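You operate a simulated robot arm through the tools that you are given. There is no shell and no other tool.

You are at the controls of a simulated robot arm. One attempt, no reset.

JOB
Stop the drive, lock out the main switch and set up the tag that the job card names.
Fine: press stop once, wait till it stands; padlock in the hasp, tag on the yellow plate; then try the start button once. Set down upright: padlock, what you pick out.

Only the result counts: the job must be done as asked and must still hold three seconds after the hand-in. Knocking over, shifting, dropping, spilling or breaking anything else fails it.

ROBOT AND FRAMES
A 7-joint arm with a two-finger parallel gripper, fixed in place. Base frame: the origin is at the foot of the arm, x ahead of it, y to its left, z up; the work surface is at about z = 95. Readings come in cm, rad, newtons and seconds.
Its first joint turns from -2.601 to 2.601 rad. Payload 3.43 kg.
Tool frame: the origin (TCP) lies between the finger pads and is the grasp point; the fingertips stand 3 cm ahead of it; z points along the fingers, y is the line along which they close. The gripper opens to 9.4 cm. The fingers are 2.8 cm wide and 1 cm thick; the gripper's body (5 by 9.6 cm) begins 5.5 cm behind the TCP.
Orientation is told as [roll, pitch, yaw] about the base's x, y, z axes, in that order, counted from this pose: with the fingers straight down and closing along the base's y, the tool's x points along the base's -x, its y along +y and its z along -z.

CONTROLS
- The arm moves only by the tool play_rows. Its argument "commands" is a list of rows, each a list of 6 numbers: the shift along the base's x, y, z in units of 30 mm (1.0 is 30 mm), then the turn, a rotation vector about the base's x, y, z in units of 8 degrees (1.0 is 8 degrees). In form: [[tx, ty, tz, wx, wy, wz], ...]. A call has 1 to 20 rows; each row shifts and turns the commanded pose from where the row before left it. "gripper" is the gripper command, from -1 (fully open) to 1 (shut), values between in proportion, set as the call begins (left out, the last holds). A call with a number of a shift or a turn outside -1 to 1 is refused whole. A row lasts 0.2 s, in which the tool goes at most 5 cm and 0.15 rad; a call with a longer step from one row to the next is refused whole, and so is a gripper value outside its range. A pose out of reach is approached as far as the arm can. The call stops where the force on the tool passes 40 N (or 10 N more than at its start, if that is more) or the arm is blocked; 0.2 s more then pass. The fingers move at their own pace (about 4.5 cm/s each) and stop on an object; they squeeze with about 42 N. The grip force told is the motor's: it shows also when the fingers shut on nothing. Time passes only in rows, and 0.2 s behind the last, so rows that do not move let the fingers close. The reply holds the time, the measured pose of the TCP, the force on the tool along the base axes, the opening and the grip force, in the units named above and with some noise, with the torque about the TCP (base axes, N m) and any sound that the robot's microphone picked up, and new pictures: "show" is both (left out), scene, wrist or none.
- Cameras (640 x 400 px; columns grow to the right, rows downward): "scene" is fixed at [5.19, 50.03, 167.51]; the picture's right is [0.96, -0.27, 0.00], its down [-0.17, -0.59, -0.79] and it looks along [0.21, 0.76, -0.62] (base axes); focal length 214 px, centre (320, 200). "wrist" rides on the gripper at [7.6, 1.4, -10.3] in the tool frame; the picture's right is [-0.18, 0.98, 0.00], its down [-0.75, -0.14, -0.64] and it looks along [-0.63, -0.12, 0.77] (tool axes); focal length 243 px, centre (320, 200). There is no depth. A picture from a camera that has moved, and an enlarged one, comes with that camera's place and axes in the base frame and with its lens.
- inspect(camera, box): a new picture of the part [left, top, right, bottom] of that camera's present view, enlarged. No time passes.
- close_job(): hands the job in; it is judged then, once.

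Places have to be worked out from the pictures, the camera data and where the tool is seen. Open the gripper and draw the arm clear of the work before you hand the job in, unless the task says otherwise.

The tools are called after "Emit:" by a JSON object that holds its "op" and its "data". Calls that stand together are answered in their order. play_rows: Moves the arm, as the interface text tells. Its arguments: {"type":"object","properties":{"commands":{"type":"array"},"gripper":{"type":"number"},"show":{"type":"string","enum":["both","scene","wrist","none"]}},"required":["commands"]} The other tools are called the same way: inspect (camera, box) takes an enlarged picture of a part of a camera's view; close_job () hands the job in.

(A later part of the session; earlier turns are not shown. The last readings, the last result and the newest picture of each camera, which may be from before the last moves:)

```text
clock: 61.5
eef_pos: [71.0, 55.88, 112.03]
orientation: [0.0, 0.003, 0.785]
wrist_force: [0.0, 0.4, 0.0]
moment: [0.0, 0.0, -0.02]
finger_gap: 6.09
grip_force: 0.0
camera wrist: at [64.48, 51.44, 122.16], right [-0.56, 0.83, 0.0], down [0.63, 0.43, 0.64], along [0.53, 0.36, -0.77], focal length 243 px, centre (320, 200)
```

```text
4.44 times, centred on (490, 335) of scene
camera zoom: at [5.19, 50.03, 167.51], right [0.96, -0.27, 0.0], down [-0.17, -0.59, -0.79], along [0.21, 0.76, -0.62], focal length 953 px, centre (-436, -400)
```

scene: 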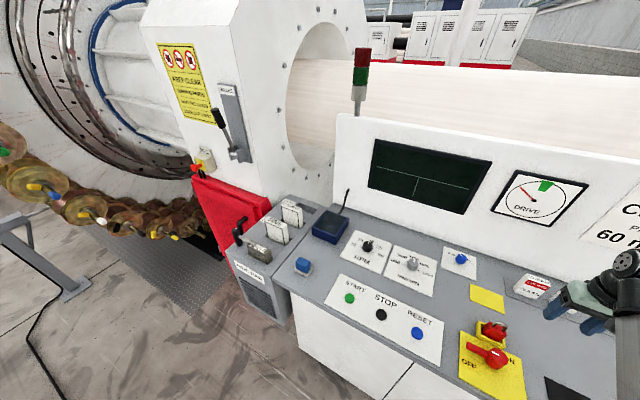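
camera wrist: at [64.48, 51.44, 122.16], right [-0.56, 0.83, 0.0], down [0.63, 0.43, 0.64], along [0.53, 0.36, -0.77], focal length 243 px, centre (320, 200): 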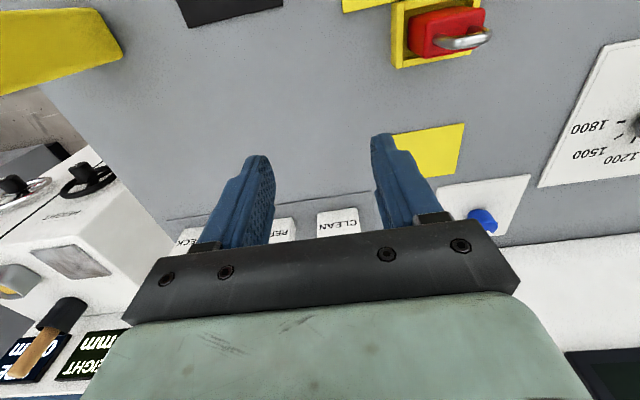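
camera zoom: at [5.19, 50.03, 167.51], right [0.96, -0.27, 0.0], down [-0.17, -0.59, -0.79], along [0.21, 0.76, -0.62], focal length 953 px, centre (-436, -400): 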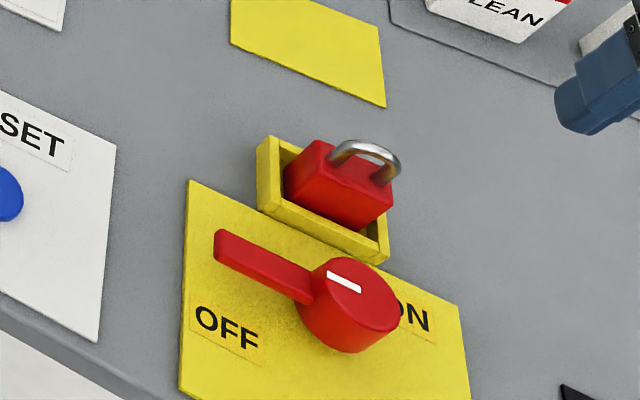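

The padlock is well seated. Now I tilt the tool outward about 44° (needed for the tags' reach) and shift toward the CHECK tag while watching.

Emit:
{"op": "play_rows", "data": {"commands": [[0, 0, 0, 0.3, -0.3, 0], [0.1, -0.1, 0, 0.5, -0.5, 0], [0.2, -0.2, 0, 0.55, -0.55, 0], [0.3, -0.3, 0, 0.55, -0.55, 0], [0.3, -0.3, 0, 0.55, -0.55, 0], [0.3, -0.3, 0, 0.55, -0.55, 0], [0.3, -0.3, 0, 0.5, -0.5, 0], [0.2, -0.2, 0, 0.35, -0.35, 0], [0, 0, 0, 0, 0, 0]]}}

Emit:
{"op": "inspect", "data": {"camera": "wrist", "box": [160, 40, 480, 240]}}

```text
clock: 63.5
eef_pos: [75.98, 50.61, 111.87]
orientation: [0.0, -0.759, 0.787]
wrist_force: [0.4, 0.4, 0.2]
moment: [-0.01, 0.0, 0.01]
finger_gap: 6.11
grip_force: 0.0
camera wrist: at [65.94, 42.74, 114.03], right [-0.6, 0.79, 0.13], down [0.17, -0.03, 0.98], along [0.78, 0.61, -0.12], focal length 243 px, centre (320, 200)
```

scene: 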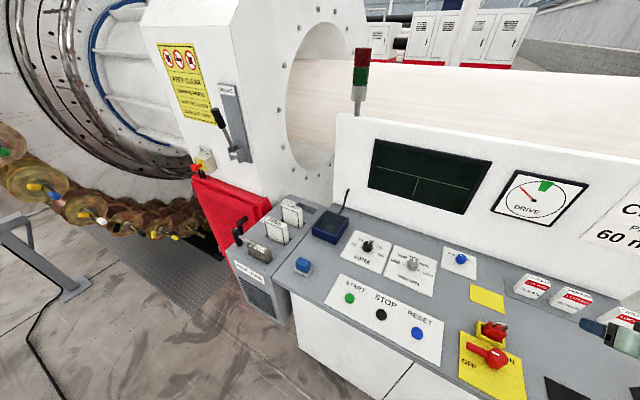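
wrist: 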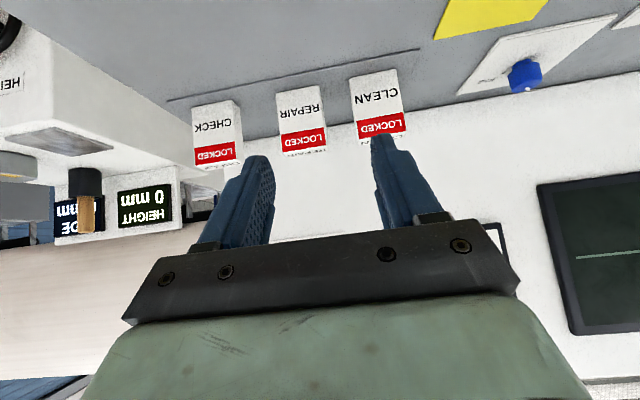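

```text
2.00 times, centred on (320, 140) of wrist
camera zoom: at [65.94, 42.74, 114.03], right [-0.6, 0.79, 0.13], down [0.17, -0.03, 0.98], along [0.78, 0.61, -0.12], focal length 485 px, centre (320, 320)
```

zoom: 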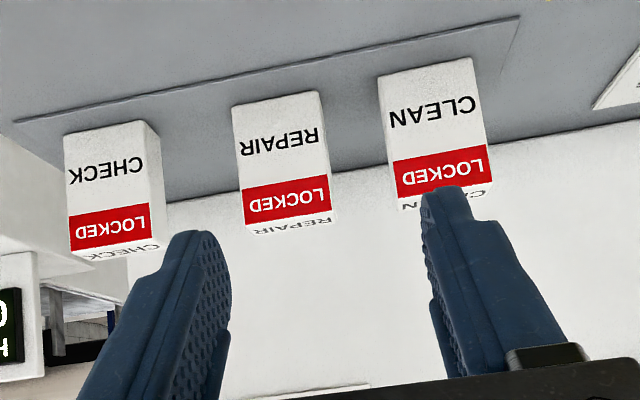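

Now the tags are clear: upright boxes about 6.3 cm wide, ~8 cm high, with the CHECK tag's front-base centre near (98.7, 51.9). I open fully and move closer with this tilt, checking reach.

Emit:
{"op": "play_rows", "data": {"commands": [[0.2, -0.05, 0, 0, 0, 0], [0.4, -0.1, 0, 0, 0, 0], [0.5, -0.14, 0, 0, 0, 0], [0.5, -0.14, -0.1, 0, 0, 0], [0.5, -0.14, -0.1, 0, 0, 0], [0.5, -0.14, -0.1, 0, 0, 0], [0.5, -0.14, -0.1, 0, 0, 0], [0.5, -0.14, -0.1, 0, 0, 0], [0.5, -0.14, -0.1, 0, 0, 0], [0.4, -0.12, -0.1, 0, 0, 0], [0.3, -0.1, 0, 0, 0, 0], [0.2, -0.1, 0, 0, 0, 0]], "gripper": -1}}

Emit:
{"op": "inspect", "data": {"camera": "wrist", "box": [200, 20, 480, 200]}}

Emit:
{"op": "inspect", "data": {"camera": "scene", "box": [540, 240, 640, 400]}}

```text
clock: 66.1
eef_pos: [91.0, 46.22, 109.73]
orientation: [0.004, -0.759, 0.786]
wrist_force: [-0.3, 0.6, 0.1]
moment: [-0.03, 0.05, -0.02]
finger_gap: 9.41
grip_force: 0.0
camera wrist: at [80.97, 38.3, 111.85], right [-0.6, 0.79, 0.13], down [0.17, -0.03, 0.98], along [0.78, 0.61, -0.12], focal length 243 px, centre (320, 200)
```

scene: 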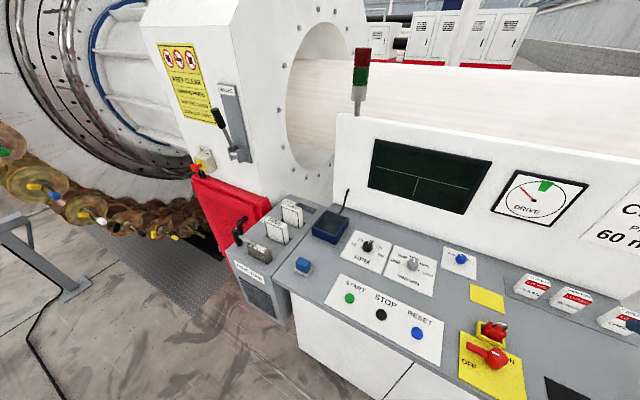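
wrist: 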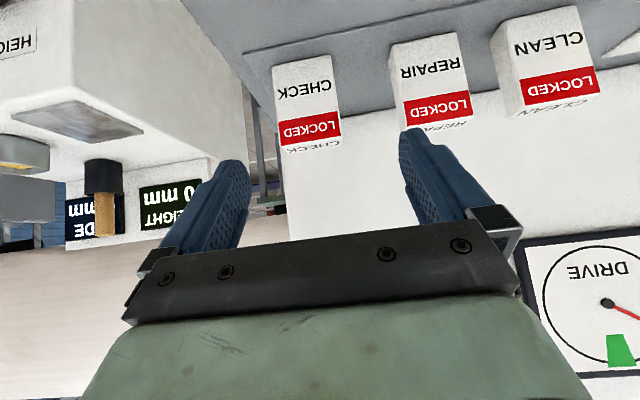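

```text
2.22 times, centred on (340, 110) of wrist
camera zoom: at [80.97, 38.3, 111.85], right [-0.6, 0.79, 0.13], down [0.17, -0.03, 0.98], along [0.78, 0.61, -0.12], focal length 539 px, centre (276, 400)
```

zoom: 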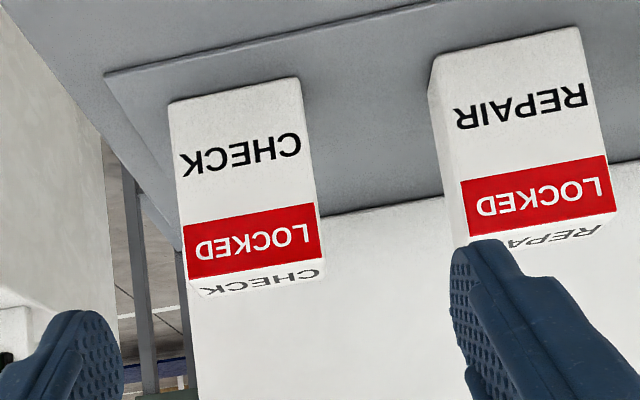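

```text
2.50 times, centred on (590, 320) of scene
camera zoom: at [5.19, 50.03, 167.51], right [0.96, -0.27, 0.0], down [-0.17, -0.59, -0.79], along [0.21, 0.76, -0.62], focal length 536 px, centre (-355, -100)
```

zoom: 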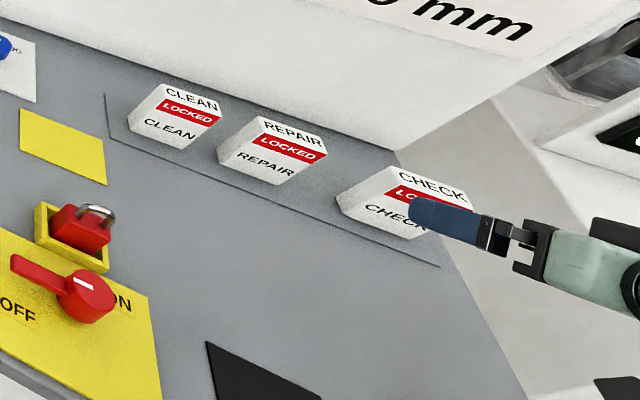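

Reach is fine so far. The CHECK tag measures about 6.1 wide × 2.4 deep × 8.3 high, centre (99.4, 52.7). I line up in front of it on the approach axis.

Emit:
{"op": "play_rows", "data": {"commands": [[0.15, 0.06, -0.12, 0, 0, 0], [0.3, 0.13, -0.24, 0, 0, 0], [0.35, 0.15, -0.28, 0, 0, 0], [0.25, 0.12, -0.2, 0, 0, 0], [0.12, 0.05, -0.1, 0, 0, 0], [0, 0, 0, 0, 0, 0]]}}

Emit:
{"op": "inspect", "data": {"camera": "wrist", "box": [200, 20, 480, 200]}}

Emit:
{"op": "inspect", "data": {"camera": "scene", "box": [540, 240, 640, 400]}}

```text
clock: 67.5
eef_pos: [94.54, 47.75, 107.01]
orientation: [0.001, -0.759, 0.787]
wrist_force: [0.1, -0.2, 0.0]
moment: [0.0, -0.01, 0.02]
finger_gap: 9.4
grip_force: 0.1
camera wrist: at [84.49, 39.75, 109.09], right [-0.6, 0.79, 0.13], down [0.17, -0.03, 0.98], along [0.78, 0.61, -0.12], focal length 243 px, centre (320, 200)
```

scene: 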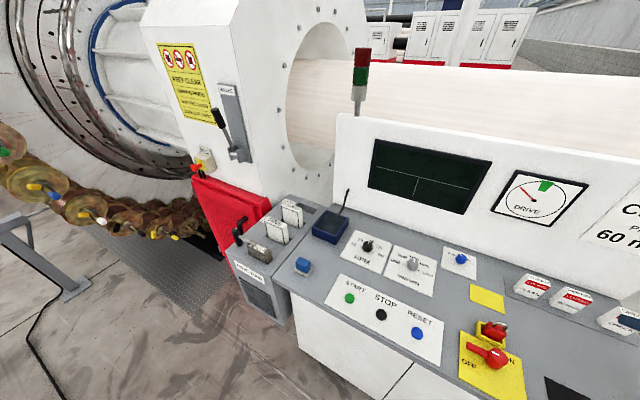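
wrist: 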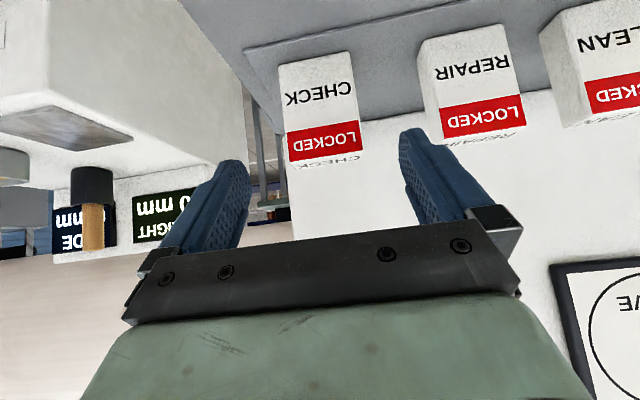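

```text
2.22 times, centred on (340, 110) of wrist
camera zoom: at [84.49, 39.75, 109.09], right [-0.6, 0.79, 0.13], down [0.17, -0.03, 0.98], along [0.78, 0.61, -0.12], focal length 539 px, centre (276, 400)
```

zoom: 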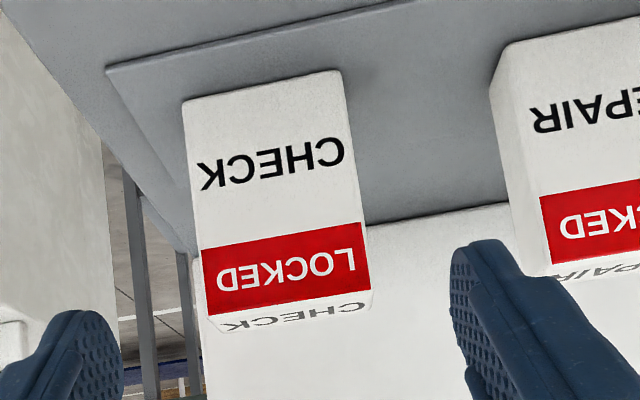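

```text
2.50 times, centred on (590, 320) of scene
camera zoom: at [5.19, 50.03, 167.51], right [0.96, -0.27, 0.0], down [-0.17, -0.59, -0.79], along [0.21, 0.76, -0.62], focal length 536 px, centre (-355, -100)
```

zoom: 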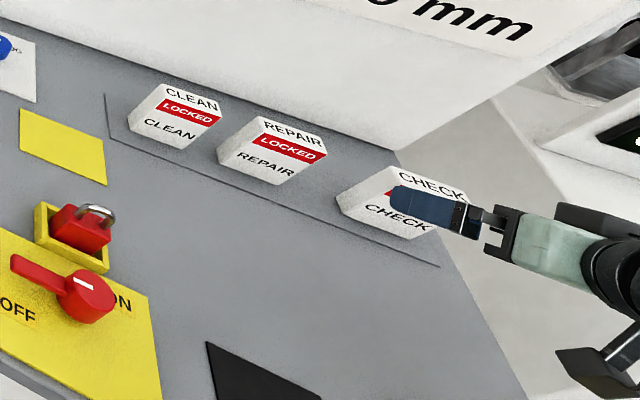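

Aligned: the tag's middle lies on the tool axis. I advance along the tool axis so the fingers straddle it, in two parts.

Emit:
{"op": "play_rows", "data": {"commands": [[0.1, 0.1, -0.16, 0, 0, 0], [0.2, 0.2, -0.31, 0, 0, 0], [0.22, 0.22, -0.35, 0, 0, 0], [0.22, 0.22, -0.35, 0, 0, 0], [0.15, 0.15, -0.24, 0, 0, 0], [0.08, 0.08, -0.12, 0, 0, 0], [0, 0, 0, 0, 0, 0]]}}

Emit:
{"op": "inspect", "data": {"camera": "wrist", "box": [180, 20, 460, 220]}}

Emit:
{"op": "inspect", "data": {"camera": "scene", "box": [560, 270, 640, 350]}}

```text
clock: 69.1
eef_pos: [97.35, 50.92, 102.24]
orientation: [-0.001, -0.76, 0.784]
wrist_force: [0.8, 0.0, 0.4]
moment: [0.01, 0.0, 0.02]
finger_gap: 9.4
grip_force: 0.1
camera wrist: at [87.38, 42.95, 104.43], right [-0.6, 0.79, 0.13], down [0.17, -0.03, 0.98], along [0.78, 0.61, -0.12], focal length 243 px, centre (320, 200)
```

scene: 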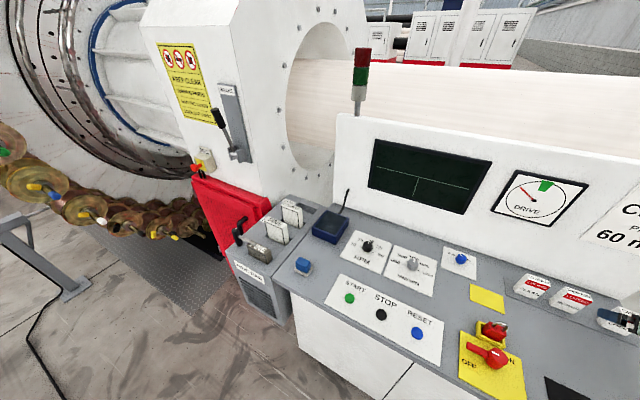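
wrist: 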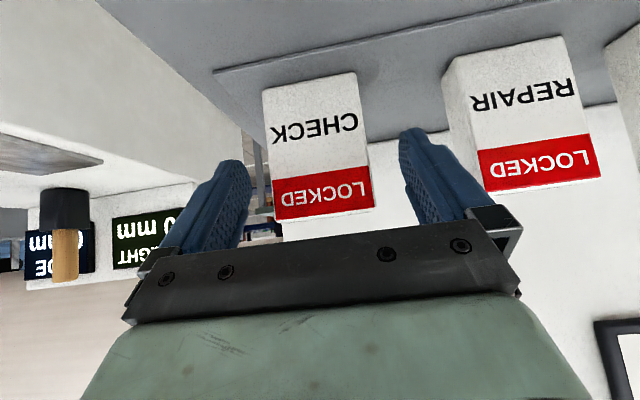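

```text
2.00 times, centred on (320, 120) of wrist
camera zoom: at [87.38, 42.95, 104.43], right [-0.6, 0.79, 0.13], down [0.17, -0.03, 0.98], along [0.78, 0.61, -0.12], focal length 485 px, centre (320, 360)
```

zoom: 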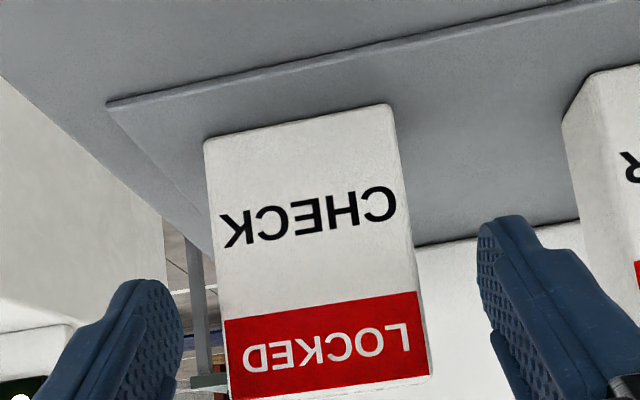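

```text
5.00 times, centred on (600, 310) of scene
camera zoom: at [5.19, 50.03, 167.51], right [0.96, -0.27, 0.0], down [-0.17, -0.59, -0.79], along [0.21, 0.76, -0.62], focal length 1072 px, centre (-1080, -350)
```

zoom: 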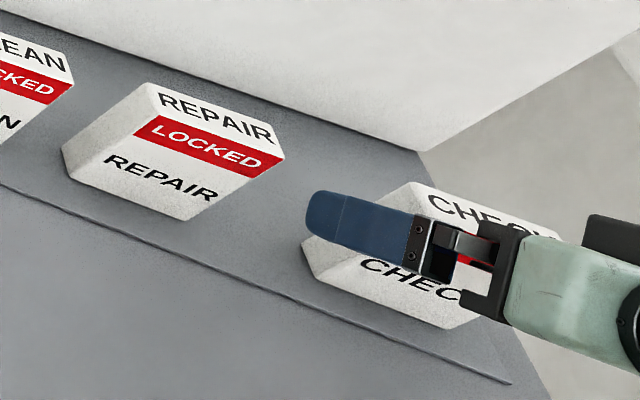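

Good straddle and still within reach. I advance the last 2.8 cm and check.

Emit:
{"op": "play_rows", "data": {"commands": [[0.11, 0.12, -0.17, 0, 0, 0], [0.15, 0.16, -0.24, 0, 0, 0], [0.11, 0.12, -0.17, 0, 0, 0], [0.05, 0.06, -0.08, 0, 0, 0], [0, 0, 0, 0, 0, 0]]}}

Emit:
{"op": "inspect", "data": {"camera": "wrist", "box": [180, 20, 460, 220]}}

Emit:
{"op": "inspect", "data": {"camera": "scene", "box": [560, 270, 640, 350]}}

```text
clock: 70.3
eef_pos: [98.37, 51.86, 102.02]
orientation: [-0.005, -0.772, 0.789]
wrist_force: [-0.3, 0.1, 0.8]
moment: [-0.02, -0.01, 0.0]
finger_gap: 9.41
grip_force: 0.1
camera wrist: at [88.26, 43.97, 103.83], right [-0.6, 0.79, 0.12], down [0.16, -0.03, 0.99], along [0.78, 0.61, -0.11], focal length 243 px, centre (320, 200)
```

scene: 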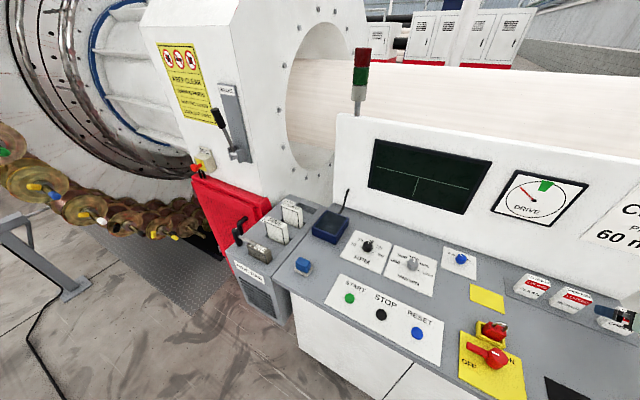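
wrist: 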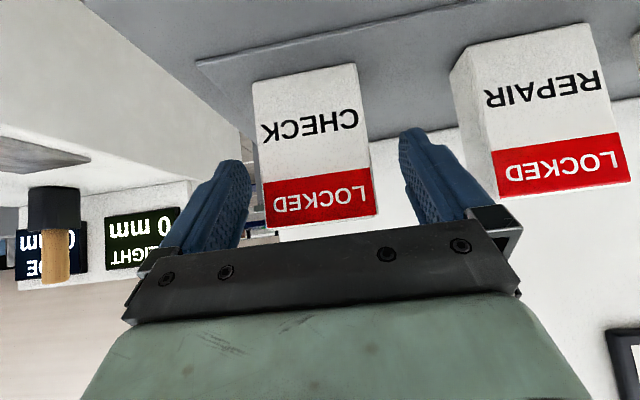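

```text
2.00 times, centred on (320, 120) of wrist
camera zoom: at [88.26, 43.97, 103.83], right [-0.6, 0.79, 0.12], down [0.16, -0.03, 0.99], along [0.78, 0.61, -0.11], focal length 485 px, centre (320, 360)
```

zoom: 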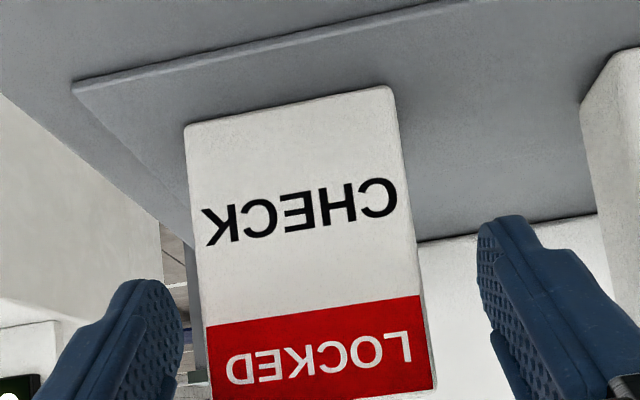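

```text
5.00 times, centred on (600, 310) of scene
camera zoom: at [5.19, 50.03, 167.51], right [0.96, -0.27, 0.0], down [-0.17, -0.59, -0.79], along [0.21, 0.76, -0.62], focal length 1072 px, centre (-1080, -350)
```

zoom: 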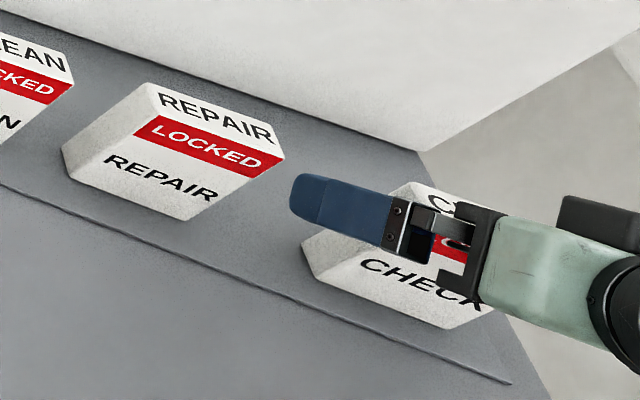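

The pose lags the command by ~1.8 cm in z; I wait a moment to see if it settles or is at its limit.

Emit:
{"op": "play_rows", "data": {"commands": [[0, 0, 0, 0, 0, 0], [0, 0, 0, 0, 0, 0], [0, 0, 0, 0, 0, 0]], "show": "none"}}

```text
clock: 71.1
eef_pos: [98.3, 51.96, 101.92]
orientation: [-0.005, -0.771, 0.788]
wrist_force: [0.3, 0.9, 0.3]
moment: [-0.02, 0.01, 0.03]
finger_gap: 9.39
grip_force: 0.1
```

It's at the arm's limit: TCP n≈106.3, z≈101.9, with the fingertips at z≈99.8. That grips the tag just above its middle, which is good. I bring the command back to the actual pose, then close.

Emit:
{"op": "play_rows", "data": {"commands": [[-0.06, -0.06, 0.27, 0, 0, 0], [-0.06, -0.05, 0.27, 0, 0, 0], [0, 0, 0, 0, 0, 0]], "show": "none"}}

Emit:
{"op": "play_rows", "data": {"commands": [[0, 0, 0, 0, 0, 0], [0, 0, 0, 0, 0, 0], [0, 0, 0, 0, 0, 0], [0, 0, 0, 0, 0, 0], [0, 0, 0, 0, 0, 0], [0, 0, 0, 0, 0, 0]], "gripper": 1}}

Emit:
{"op": "inspect", "data": {"camera": "wrist", "box": [180, 20, 460, 220]}}

Emit:
{"op": "inspect", "data": {"camera": "scene", "box": [560, 270, 640, 350]}}

```text
clock: 71.9
eef_pos: [98.17, 51.77, 101.93]
orientation: [0.003, -0.758, 0.785]
wrist_force: [0.7, 0.5, 0.2]
moment: [0.0, -0.02, 0.0]
finger_gap: 9.41
grip_force: 0.0
```

```text
clock: 73.3
eef_pos: [98.22, 51.67, 101.99]
orientation: [0.001, -0.756, 0.785]
wrist_force: [1.2, 0.0, -0.1]
moment: [-0.04, 0.01, 0.03]
finger_gap: 6.32
grip_force: 42.2
camera wrist: at [88.2, 43.84, 104.13], right [-0.6, 0.79, 0.13], down [0.17, -0.03, 0.98], along [0.78, 0.61, -0.12], focal length 243 px, centre (320, 200)
```

scene: 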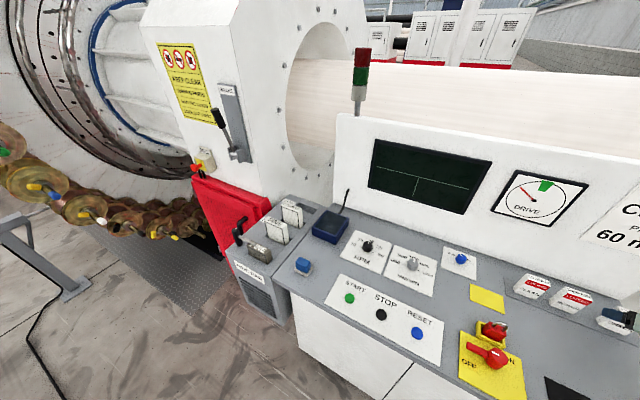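
wrist: 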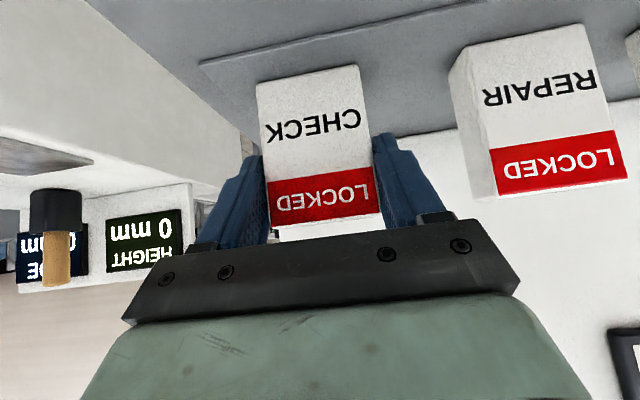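

```text
2.00 times, centred on (320, 120) of wrist
camera zoom: at [88.2, 43.84, 104.13], right [-0.6, 0.79, 0.13], down [0.17, -0.03, 0.98], along [0.78, 0.61, -0.12], focal length 485 px, centre (320, 360)
```

zoom: 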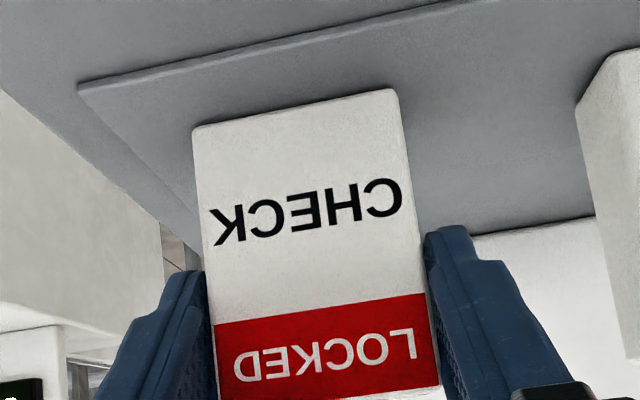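

```text
5.00 times, centred on (600, 310) of scene
camera zoom: at [5.19, 50.03, 167.51], right [0.96, -0.27, 0.0], down [-0.17, -0.59, -0.79], along [0.21, 0.76, -0.62], focal length 1072 px, centre (-1080, -350)
```

zoom: 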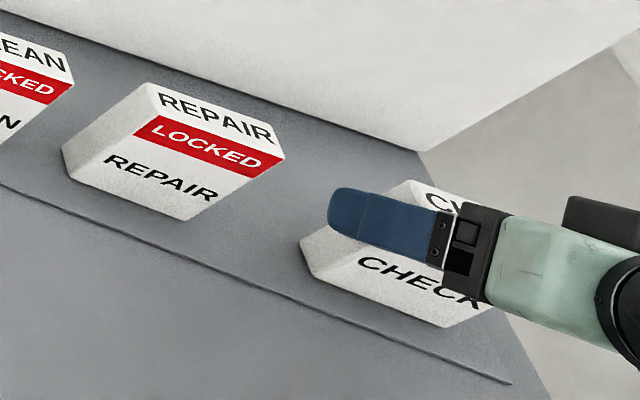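

Firm grip at 6.32 cm. I lift slowly by about 1.5 cm and check for slip.

Emit:
{"op": "play_rows", "data": {"commands": [[0, 0, 0.06, 0, 0, 0], [-0.02, -0.02, 0.1, 0, 0, 0], [-0.02, -0.02, 0.1, 0, 0, 0], [-0.03, -0.03, 0.12, 0, 0, 0], [-0.03, -0.03, 0.12, 0, 0, 0], [0, 0, 0, 0, 0, 0]]}}

Emit:
{"op": "inspect", "data": {"camera": "wrist", "box": [180, 20, 460, 220]}}

Emit:
{"op": "inspect", "data": {"camera": "scene", "box": [560, 270, 640, 350]}}

```text
clock: 74.7
eef_pos: [98.01, 51.33, 103.58]
orientation: [0.002, -0.757, 0.785]
wrist_force: [0.0, 0.1, -0.3]
moment: [0.02, 0.02, -0.02]
finger_gap: 6.32
grip_force: 42.1
camera wrist: at [87.99, 43.49, 105.67], right [-0.6, 0.79, 0.13], down [0.18, -0.03, 0.98], along [0.78, 0.61, -0.12], focal length 243 px, centre (320, 200)
```

scene: 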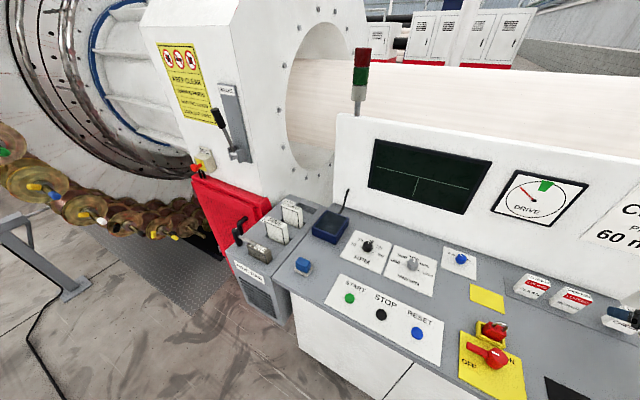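
wrist: 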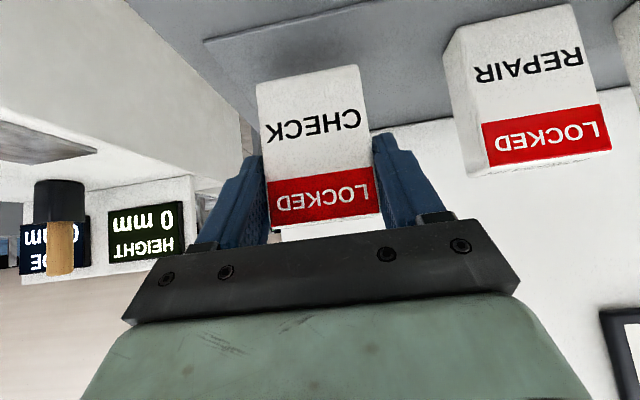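

```text
2.00 times, centred on (320, 120) of wrist
camera zoom: at [87.99, 43.49, 105.67], right [-0.6, 0.79, 0.13], down [0.18, -0.03, 0.98], along [0.78, 0.61, -0.12], focal length 485 px, centre (320, 360)
```

zoom: 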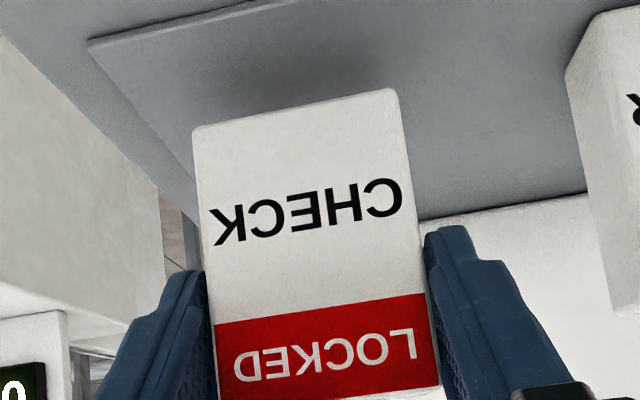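

```text
5.00 times, centred on (600, 310) of scene
camera zoom: at [5.19, 50.03, 167.51], right [0.96, -0.27, 0.0], down [-0.17, -0.59, -0.79], along [0.21, 0.76, -0.62], focal length 1072 px, centre (-1080, -350)
```

zoom: 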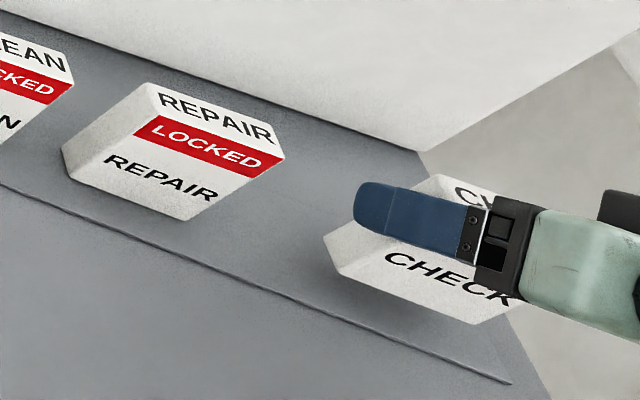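

No slip, the tag hangs level. Placing with this big tilt would bring the wrist camera onto the padlock, so I'll set the tag down upright on the free console area near (76.4, 53.7), and regrasp it with less tilt. Moving there now.

Emit:
{"op": "play_rows", "data": {"commands": [[-0.1, -0.1, 0.1, 0, 0, 0], [-0.2, -0.2, 0.15, 0, 0, 0], [-0.3, -0.25, 0.15, 0, 0, 0], [-0.3, -0.25, 0.15, 0, 0, 0], [-0.3, -0.25, 0.15, 0, 0, 0], [-0.3, -0.2, 0.1, 0, 0, 0], [-0.43, 0, 0, 0, 0, 0], [-0.5, 0.1, 0, 0, 0, 0], [-0.5, 0.17, 0, 0, 0, 0], [-0.5, 0.17, 0, 0, 0, 0], [-0.5, 0.17, 0, 0, 0, 0], [-0.5, 0.17, 0, 0, 0, 0], [-0.5, 0.17, 0, 0, 0, 0], [-0.5, 0.17, 0, 0, 0, 0], [-0.5, 0.17, 0, 0, 0, 0], [-0.5, 0.17, 0, 0, 0, 0], [-0.5, 0.17, 0, 0, 0, 0], [-0.3, 0.17, 0, 0, 0, 0], [-0.17, 0.07, 0, 0, 0, 0], [0, 0, 0, 0, 0, 0]]}}

Emit:
{"op": "inspect", "data": {"camera": "scene", "box": [460, 250, 640, 370]}}

```text
clock: 78.9
eef_pos: [75.84, 53.32, 105.87]
orientation: [0.0, -0.758, 0.786]
wrist_force: [0.0, -0.1, -0.3]
moment: [-0.01, -0.01, 0.01]
finger_gap: 6.32
grip_force: 42.7
camera wrist: at [65.82, 45.43, 107.98], right [-0.6, 0.79, 0.13], down [0.17, -0.03, 0.98], along [0.78, 0.61, -0.12], focal length 243 px, centre (320, 200)
```

scene: 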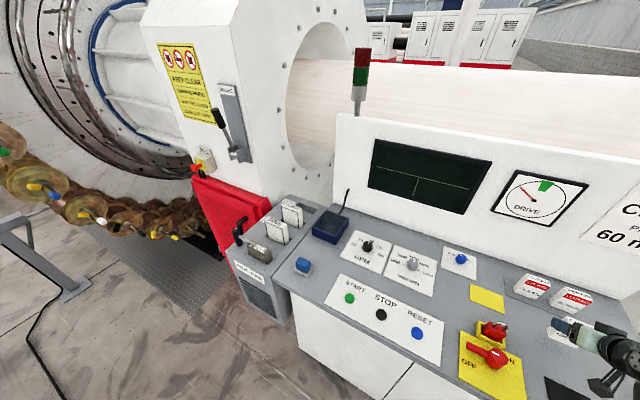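
wrist: 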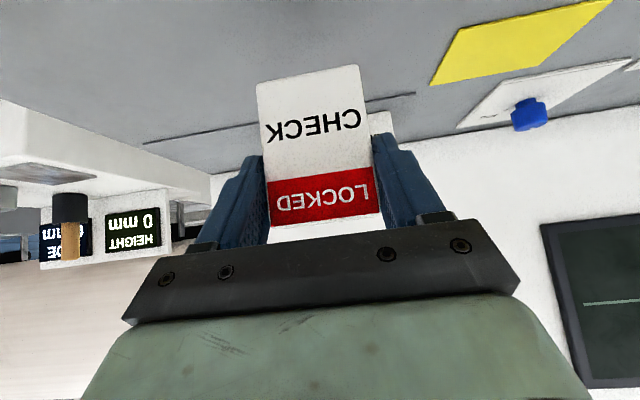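

```text
3.33 times, centred on (550, 310) of scene
camera zoom: at [5.19, 50.03, 167.51], right [0.96, -0.27, 0.0], down [-0.17, -0.59, -0.79], along [0.21, 0.76, -0.62], focal length 715 px, centre (-447, -167)
```

zoom: 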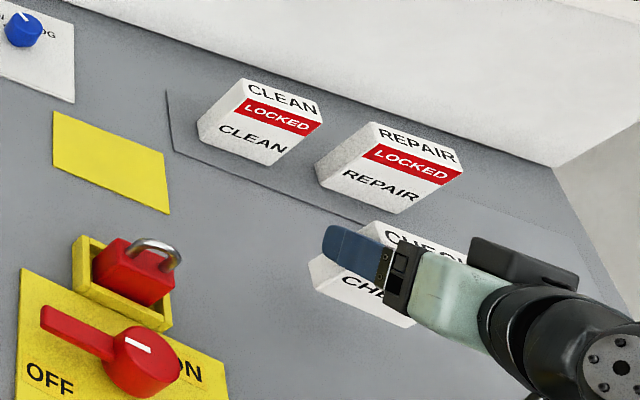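

The tag is above the free area with its bottom near z 99. I lower it slowly toward the surface.

Emit:
{"op": "play_rows", "data": {"commands": [[0, 0, -0.1, 0, 0, 0], [0, 0, -0.2, 0, 0, 0], [0, 0, -0.2, 0, 0, 0], [0, 0, -0.2, 0, 0, 0], [0, 0, -0.2, 0, 0, 0], [0, 0, -0.15, 0, 0, 0], [0, 0, -0.08, 0, 0, 0], [0, 0, 0, 0, 0, 0]], "show": "none"}}

Emit:
{"op": "play_rows", "data": {"commands": [[0, 0, -0.05, 0, 0, 0], [0, 0, -0.03, 0, 0, 0], [0, 0, 0, 0, 0, 0]], "show": "none"}}

```text
clock: 80.7
eef_pos: [75.87, 53.26, 102.64]
orientation: [0.002, -0.759, 0.784]
wrist_force: [0.4, -0.3, -1.2]
moment: [0.01, -0.01, 0.03]
finger_gap: 6.32
grip_force: 42.2
```

```text
clock: 81.5
eef_pos: [76.01, 53.42, 102.22]
orientation: [0.001, -0.761, 0.786]
wrist_force: [0.1, 0.6, -1.0]
moment: [-0.03, -0.02, -0.02]
finger_gap: 6.33
grip_force: 42.4
```

No contact yet at TCP z 102.2; I continue in 1 mm steps.

Emit:
{"op": "play_rows", "data": {"commands": [[0, 0, -0.04, 0, 0, 0], [0, 0, -0.04, 0, 0, 0], [0, 0, 0, 0, 0, 0]], "show": "none"}}

Emit:
{"op": "play_rows", "data": {"commands": [[0, 0, -0.04, 0, 0, 0], [0, 0, -0.04, 0, 0, 0], [0, 0, 0, 0, 0, 0]], "show": "none"}}

```text
clock: 82.3
eef_pos: [75.81, 53.24, 102.02]
orientation: [0.002, -0.759, 0.786]
wrist_force: [-0.4, 0.8, -1.4]
moment: [-0.04, 0.01, -0.01]
finger_gap: 6.31
grip_force: 41.8
```

```text
clock: 83.1
eef_pos: [75.84, 53.2, 101.75]
orientation: [0.001, -0.759, 0.784]
wrist_force: [-0.5, 0.0, -1.1]
moment: [0.01, 0.0, 0.03]
finger_gap: 6.29
grip_force: 41.9
```

Emit:
{"op": "play_rows", "data": {"commands": [[0, 0, -0.04, 0, 0, 0], [0, 0, -0.04, 0, 0, 0], [0, 0, 0, 0, 0, 0]], "show": "both"}}

Emit:
{"op": "inspect", "data": {"camera": "scene", "box": [520, 290, 640, 370]}}

```text
clock: 83.9
eef_pos: [75.97, 53.28, 101.59]
orientation: [0.0, -0.759, 0.784]
wrist_force: [-1.4, -0.8, 6.7]
moment: [-0.12, -0.12, -0.01]
finger_gap: 6.31
grip_force: 41.8
camera wrist: at [65.87, 45.4, 103.74], right [-0.6, 0.79, 0.13], down [0.17, -0.03, 0.98], along [0.78, 0.61, -0.12], focal length 243 px, centre (320, 200)
```

scene: 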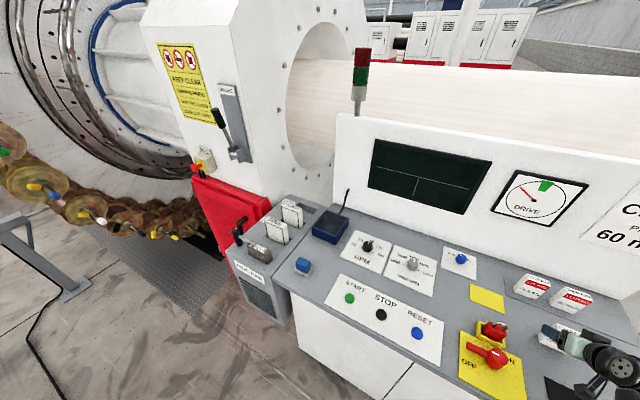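
wrist: 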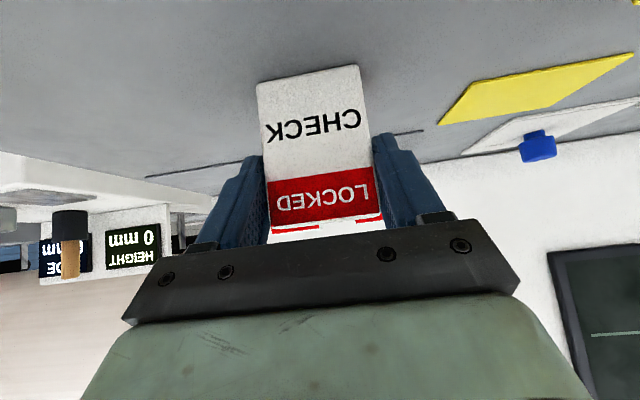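

```text
5.00 times, centred on (580, 330) of scene
camera zoom: at [5.19, 50.03, 167.51], right [0.96, -0.27, 0.0], down [-0.17, -0.59, -0.79], along [0.21, 0.76, -0.62], focal length 1072 px, centre (-980, -450)
```

zoom: 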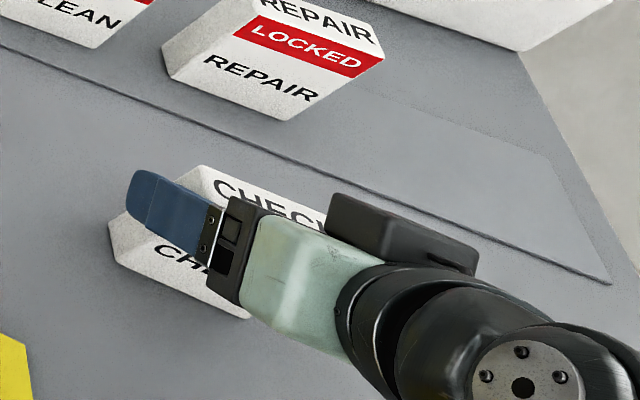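

Contact at 101.6 with ~7 N: the tag stands on the console. I release it.

Emit:
{"op": "play_rows", "data": {"commands": [[0, 0, 0, 0, 0, 0], [0, 0, 0, 0, 0, 0], [0, 0, 0, 0, 0, 0], [0, 0, 0, 0, 0, 0]], "gripper": -0.9}}

Emit:
{"op": "inspect", "data": {"camera": "wrist", "box": [180, 20, 460, 220]}}

```text
clock: 84.9
eef_pos: [75.84, 53.23, 101.59]
orientation: [0.002, -0.762, 0.786]
wrist_force: [-1.3, 0.7, 0.0]
moment: [0.02, -0.02, 0.03]
finger_gap: 8.94
grip_force: 0.0
camera wrist: at [65.88, 45.4, 103.7], right [-0.6, 0.79, 0.13], down [0.17, -0.03, 0.98], along [0.78, 0.61, -0.12], focal length 243 px, centre (320, 200)
```

scene: 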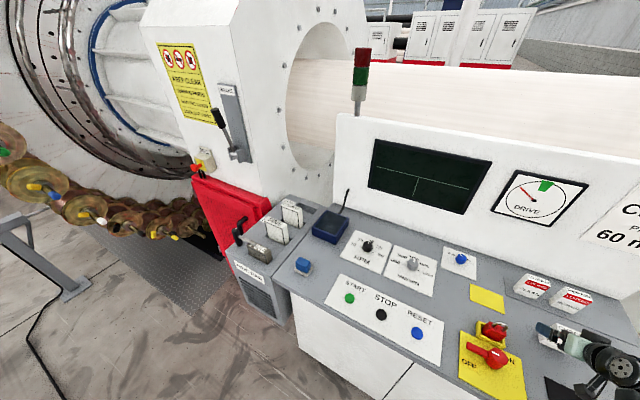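
wrist: 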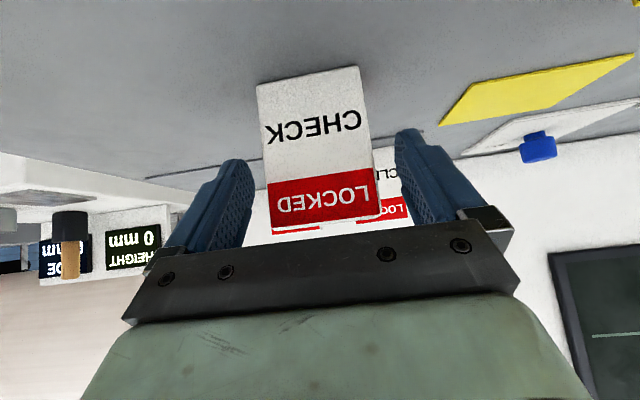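

```text
2.00 times, centred on (320, 120) of wrist
camera zoom: at [65.88, 45.4, 103.7], right [-0.6, 0.79, 0.13], down [0.17, -0.03, 0.98], along [0.78, 0.61, -0.12], focal length 485 px, centre (320, 360)
```

zoom: 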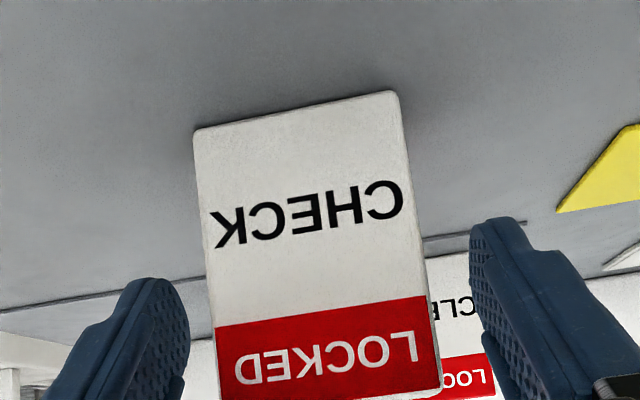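

The tag stands free. I back out along the tool axis, then reduce the tilt to about 15°.

Emit:
{"op": "play_rows", "data": {"commands": [[-0.08, -0.08, 0.12, 0, 0, 0], [-0.16, -0.16, 0.24, 0, 0, 0], [-0.22, -0.22, 0.33, 0, 0, 0], [-0.22, -0.22, 0.33, 0, 0, 0], [-0.22, -0.22, 0.33, 0, 0, 0], [-0.22, -0.22, 0.33, 0, 0, 0], [-0.15, -0.15, 0.25, 0, 0, 0], [0, 0, 0.2, -0.2, 0.2, 0], [0, 0, 0.15, -0.4, 0.4, 0], [0, 0, 0.1, -0.5, 0.5, 0], [0, 0, 0, -0.5, 0.5, 0], [0, 0, 0, -0.5, 0.5, 0], [0, 0, 0, -0.3, 0.3, 0], [0, 0, 0, -0.1, 0.1, 0], [0, 0, 0, 0, 0, 0]]}}

Emit:
{"op": "inspect", "data": {"camera": "scene", "box": [480, 270, 640, 370]}}

Emit:
{"op": "inspect", "data": {"camera": "wrist", "box": [180, 20, 460, 220]}}

```text
clock: 88.1
eef_pos: [72.07, 49.56, 108.75]
orientation: [0.002, -0.262, 0.783]
wrist_force: [-0.1, 0.2, 0.1]
moment: [0.0, 0.01, -0.04]
finger_gap: 8.93
grip_force: 0.1
camera wrist: at [63.82, 43.43, 116.56], right [-0.57, 0.82, 0.05], down [0.5, 0.3, 0.82], along [0.66, 0.49, -0.58], focal length 243 px, centre (320, 200)
```

scene: 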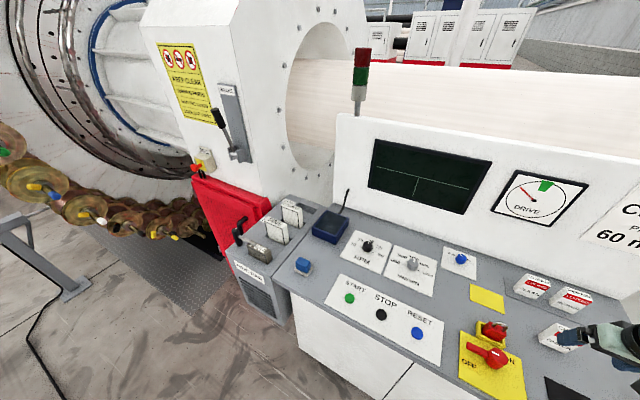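
wrist: 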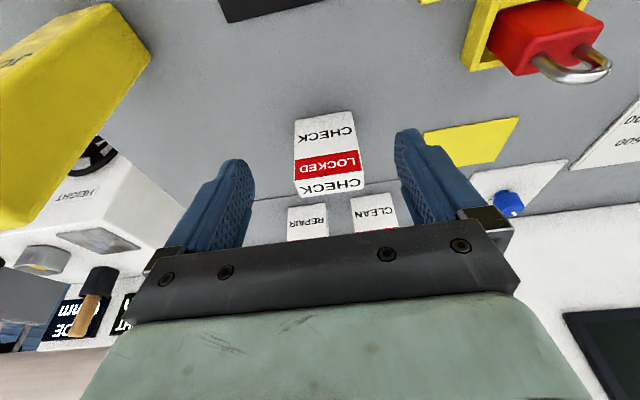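

```text
4.00 times, centred on (560, 320) of scene
camera zoom: at [5.19, 50.03, 167.51], right [0.96, -0.27, 0.0], down [-0.17, -0.59, -0.79], along [0.21, 0.76, -0.62], focal length 858 px, centre (-640, -280)
```

zoom: 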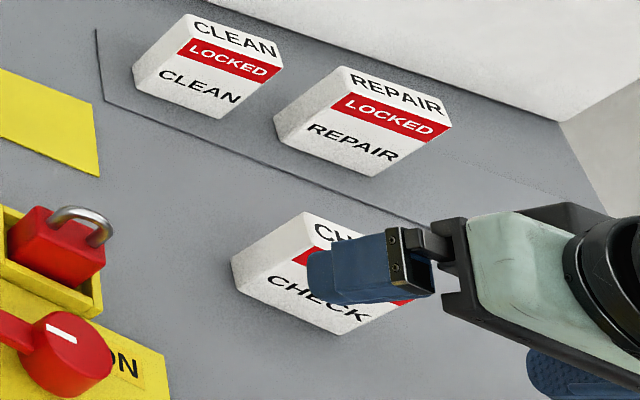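

```text
2.00 times, centred on (320, 120) of wrist
camera zoom: at [63.82, 43.43, 116.56], right [-0.57, 0.82, 0.05], down [0.5, 0.3, 0.82], along [0.66, 0.49, -0.58], focal length 485 px, centre (320, 360)
```

zoom: 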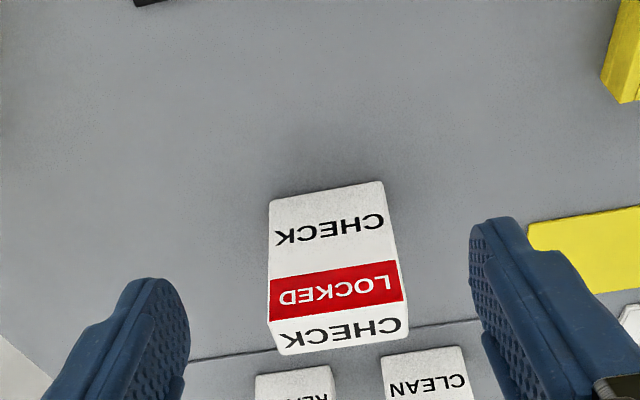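

The tag stands upright at n≈92.4, s≈16 (console axes). I move above it and descend along the now 15°-tilted axis to straddle it.

Emit:
{"op": "play_rows", "data": {"commands": [[0.15, 0.15, 0, 0, 0, 0], [0.25, 0.25, 0, 0, 0, 0], [0.25, 0.25, 0, 0, 0, 0], [0.2, 0.2, 0, 0, 0, 0], [0.12, 0.12, 0, 0, 0, 0], [0.06, 0.06, -0.32, 0, 0, 0], [0.07, 0.07, -0.37, 0, 0, 0], [0.08, 0.08, -0.42, 0, 0, 0], [0.06, 0.06, -0.32, 0, 0, 0], [0, 0, 0, 0, 0, 0]]}}

Emit:
{"op": "inspect", "data": {"camera": "wrist", "box": [180, 20, 460, 220]}}

Emit:
{"op": "inspect", "data": {"camera": "scene", "box": [500, 280, 640, 370]}}

```text
clock: 90.3
eef_pos: [75.93, 53.26, 104.34]
orientation: [0.001, -0.265, 0.786]
wrist_force: [-0.1, 0.3, 0.0]
moment: [0.01, 0.0, -0.02]
finger_gap: 8.91
grip_force: 0.0
camera wrist: at [67.6, 47.18, 112.27], right [-0.57, 0.82, 0.05], down [0.5, 0.3, 0.82], along [0.66, 0.49, -0.57], focal length 243 px, centre (320, 200)
```

scene: 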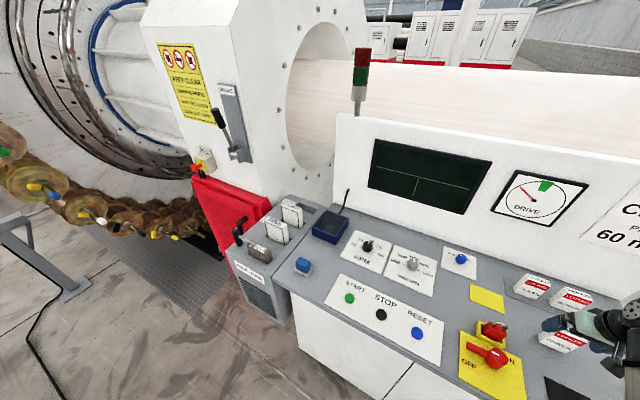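
wrist: 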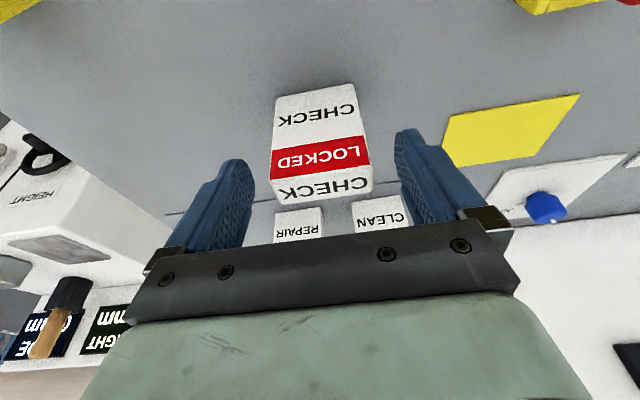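

```text
2.00 times, centred on (320, 120) of wrist
camera zoom: at [67.6, 47.18, 112.27], right [-0.57, 0.82, 0.05], down [0.5, 0.3, 0.82], along [0.66, 0.49, -0.57], focal length 485 px, centre (320, 360)
```

zoom: 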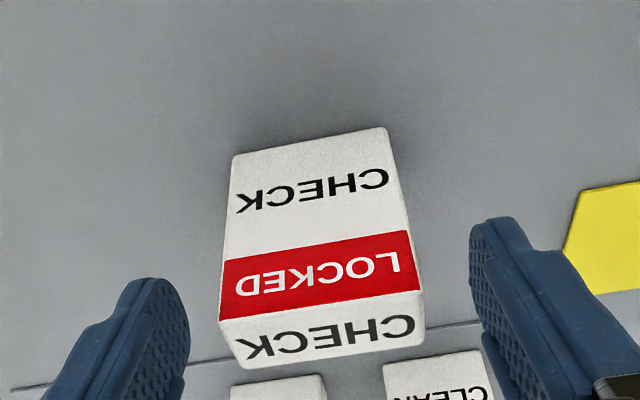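

```text
4.44 times, centred on (570, 325) of scene
camera zoom: at [5.19, 50.03, 167.51], right [0.96, -0.27, 0.0], down [-0.17, -0.59, -0.79], along [0.21, 0.76, -0.62], focal length 953 px, centre (-791, -356)
```

zoom: 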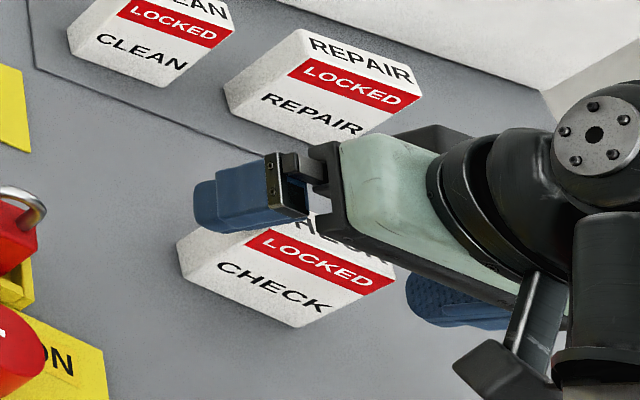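

Aligned laterally; I descend the last 3.8 cm and close.

Emit:
{"op": "play_rows", "data": {"commands": [[0.05, 0.05, -0.28, 0, 0, 0], [0.06, 0.06, -0.36, 0, 0, 0], [0.06, 0.06, -0.36, 0, 0, 0], [0.05, 0.05, -0.28, 0, 0, 0], [0, 0, 0, 0, 0, 0]], "show": "wrist"}}

Emit:
{"op": "inspect", "data": {"camera": "scene", "box": [500, 280, 640, 370]}}

```text
clock: 91.5
eef_pos: [76.53, 53.82, 100.54]
orientation: [0.0, -0.266, 0.786]
wrist_force: [0.4, 0.0, -0.2]
moment: [-0.02, -0.04, 0.02]
finger_gap: 8.95
grip_force: 0.0
camera wrist: at [68.25, 47.79, 108.48], right [-0.57, 0.82, 0.05], down [0.5, 0.3, 0.82], along [0.66, 0.49, -0.57], focal length 243 px, centre (320, 200)
```

wrist: 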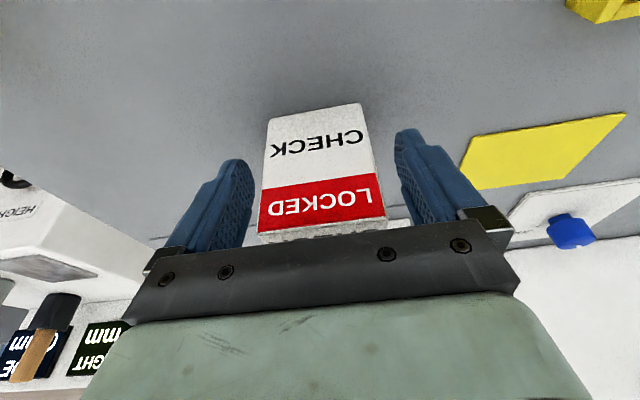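

```text
4.44 times, centred on (570, 325) of scene
camera zoom: at [5.19, 50.03, 167.51], right [0.96, -0.27, 0.0], down [-0.17, -0.59, -0.79], along [0.21, 0.76, -0.62], focal length 953 px, centre (-791, -356)
```

zoom: 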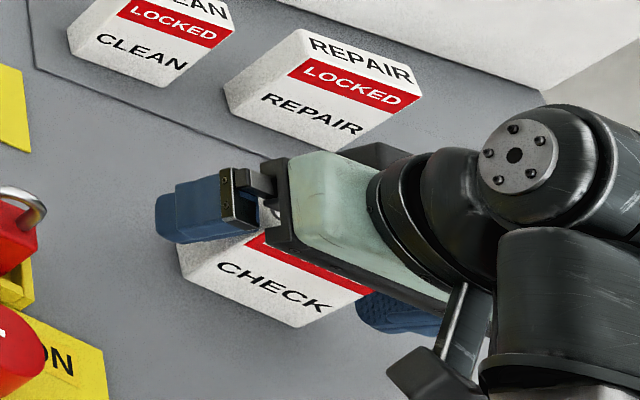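

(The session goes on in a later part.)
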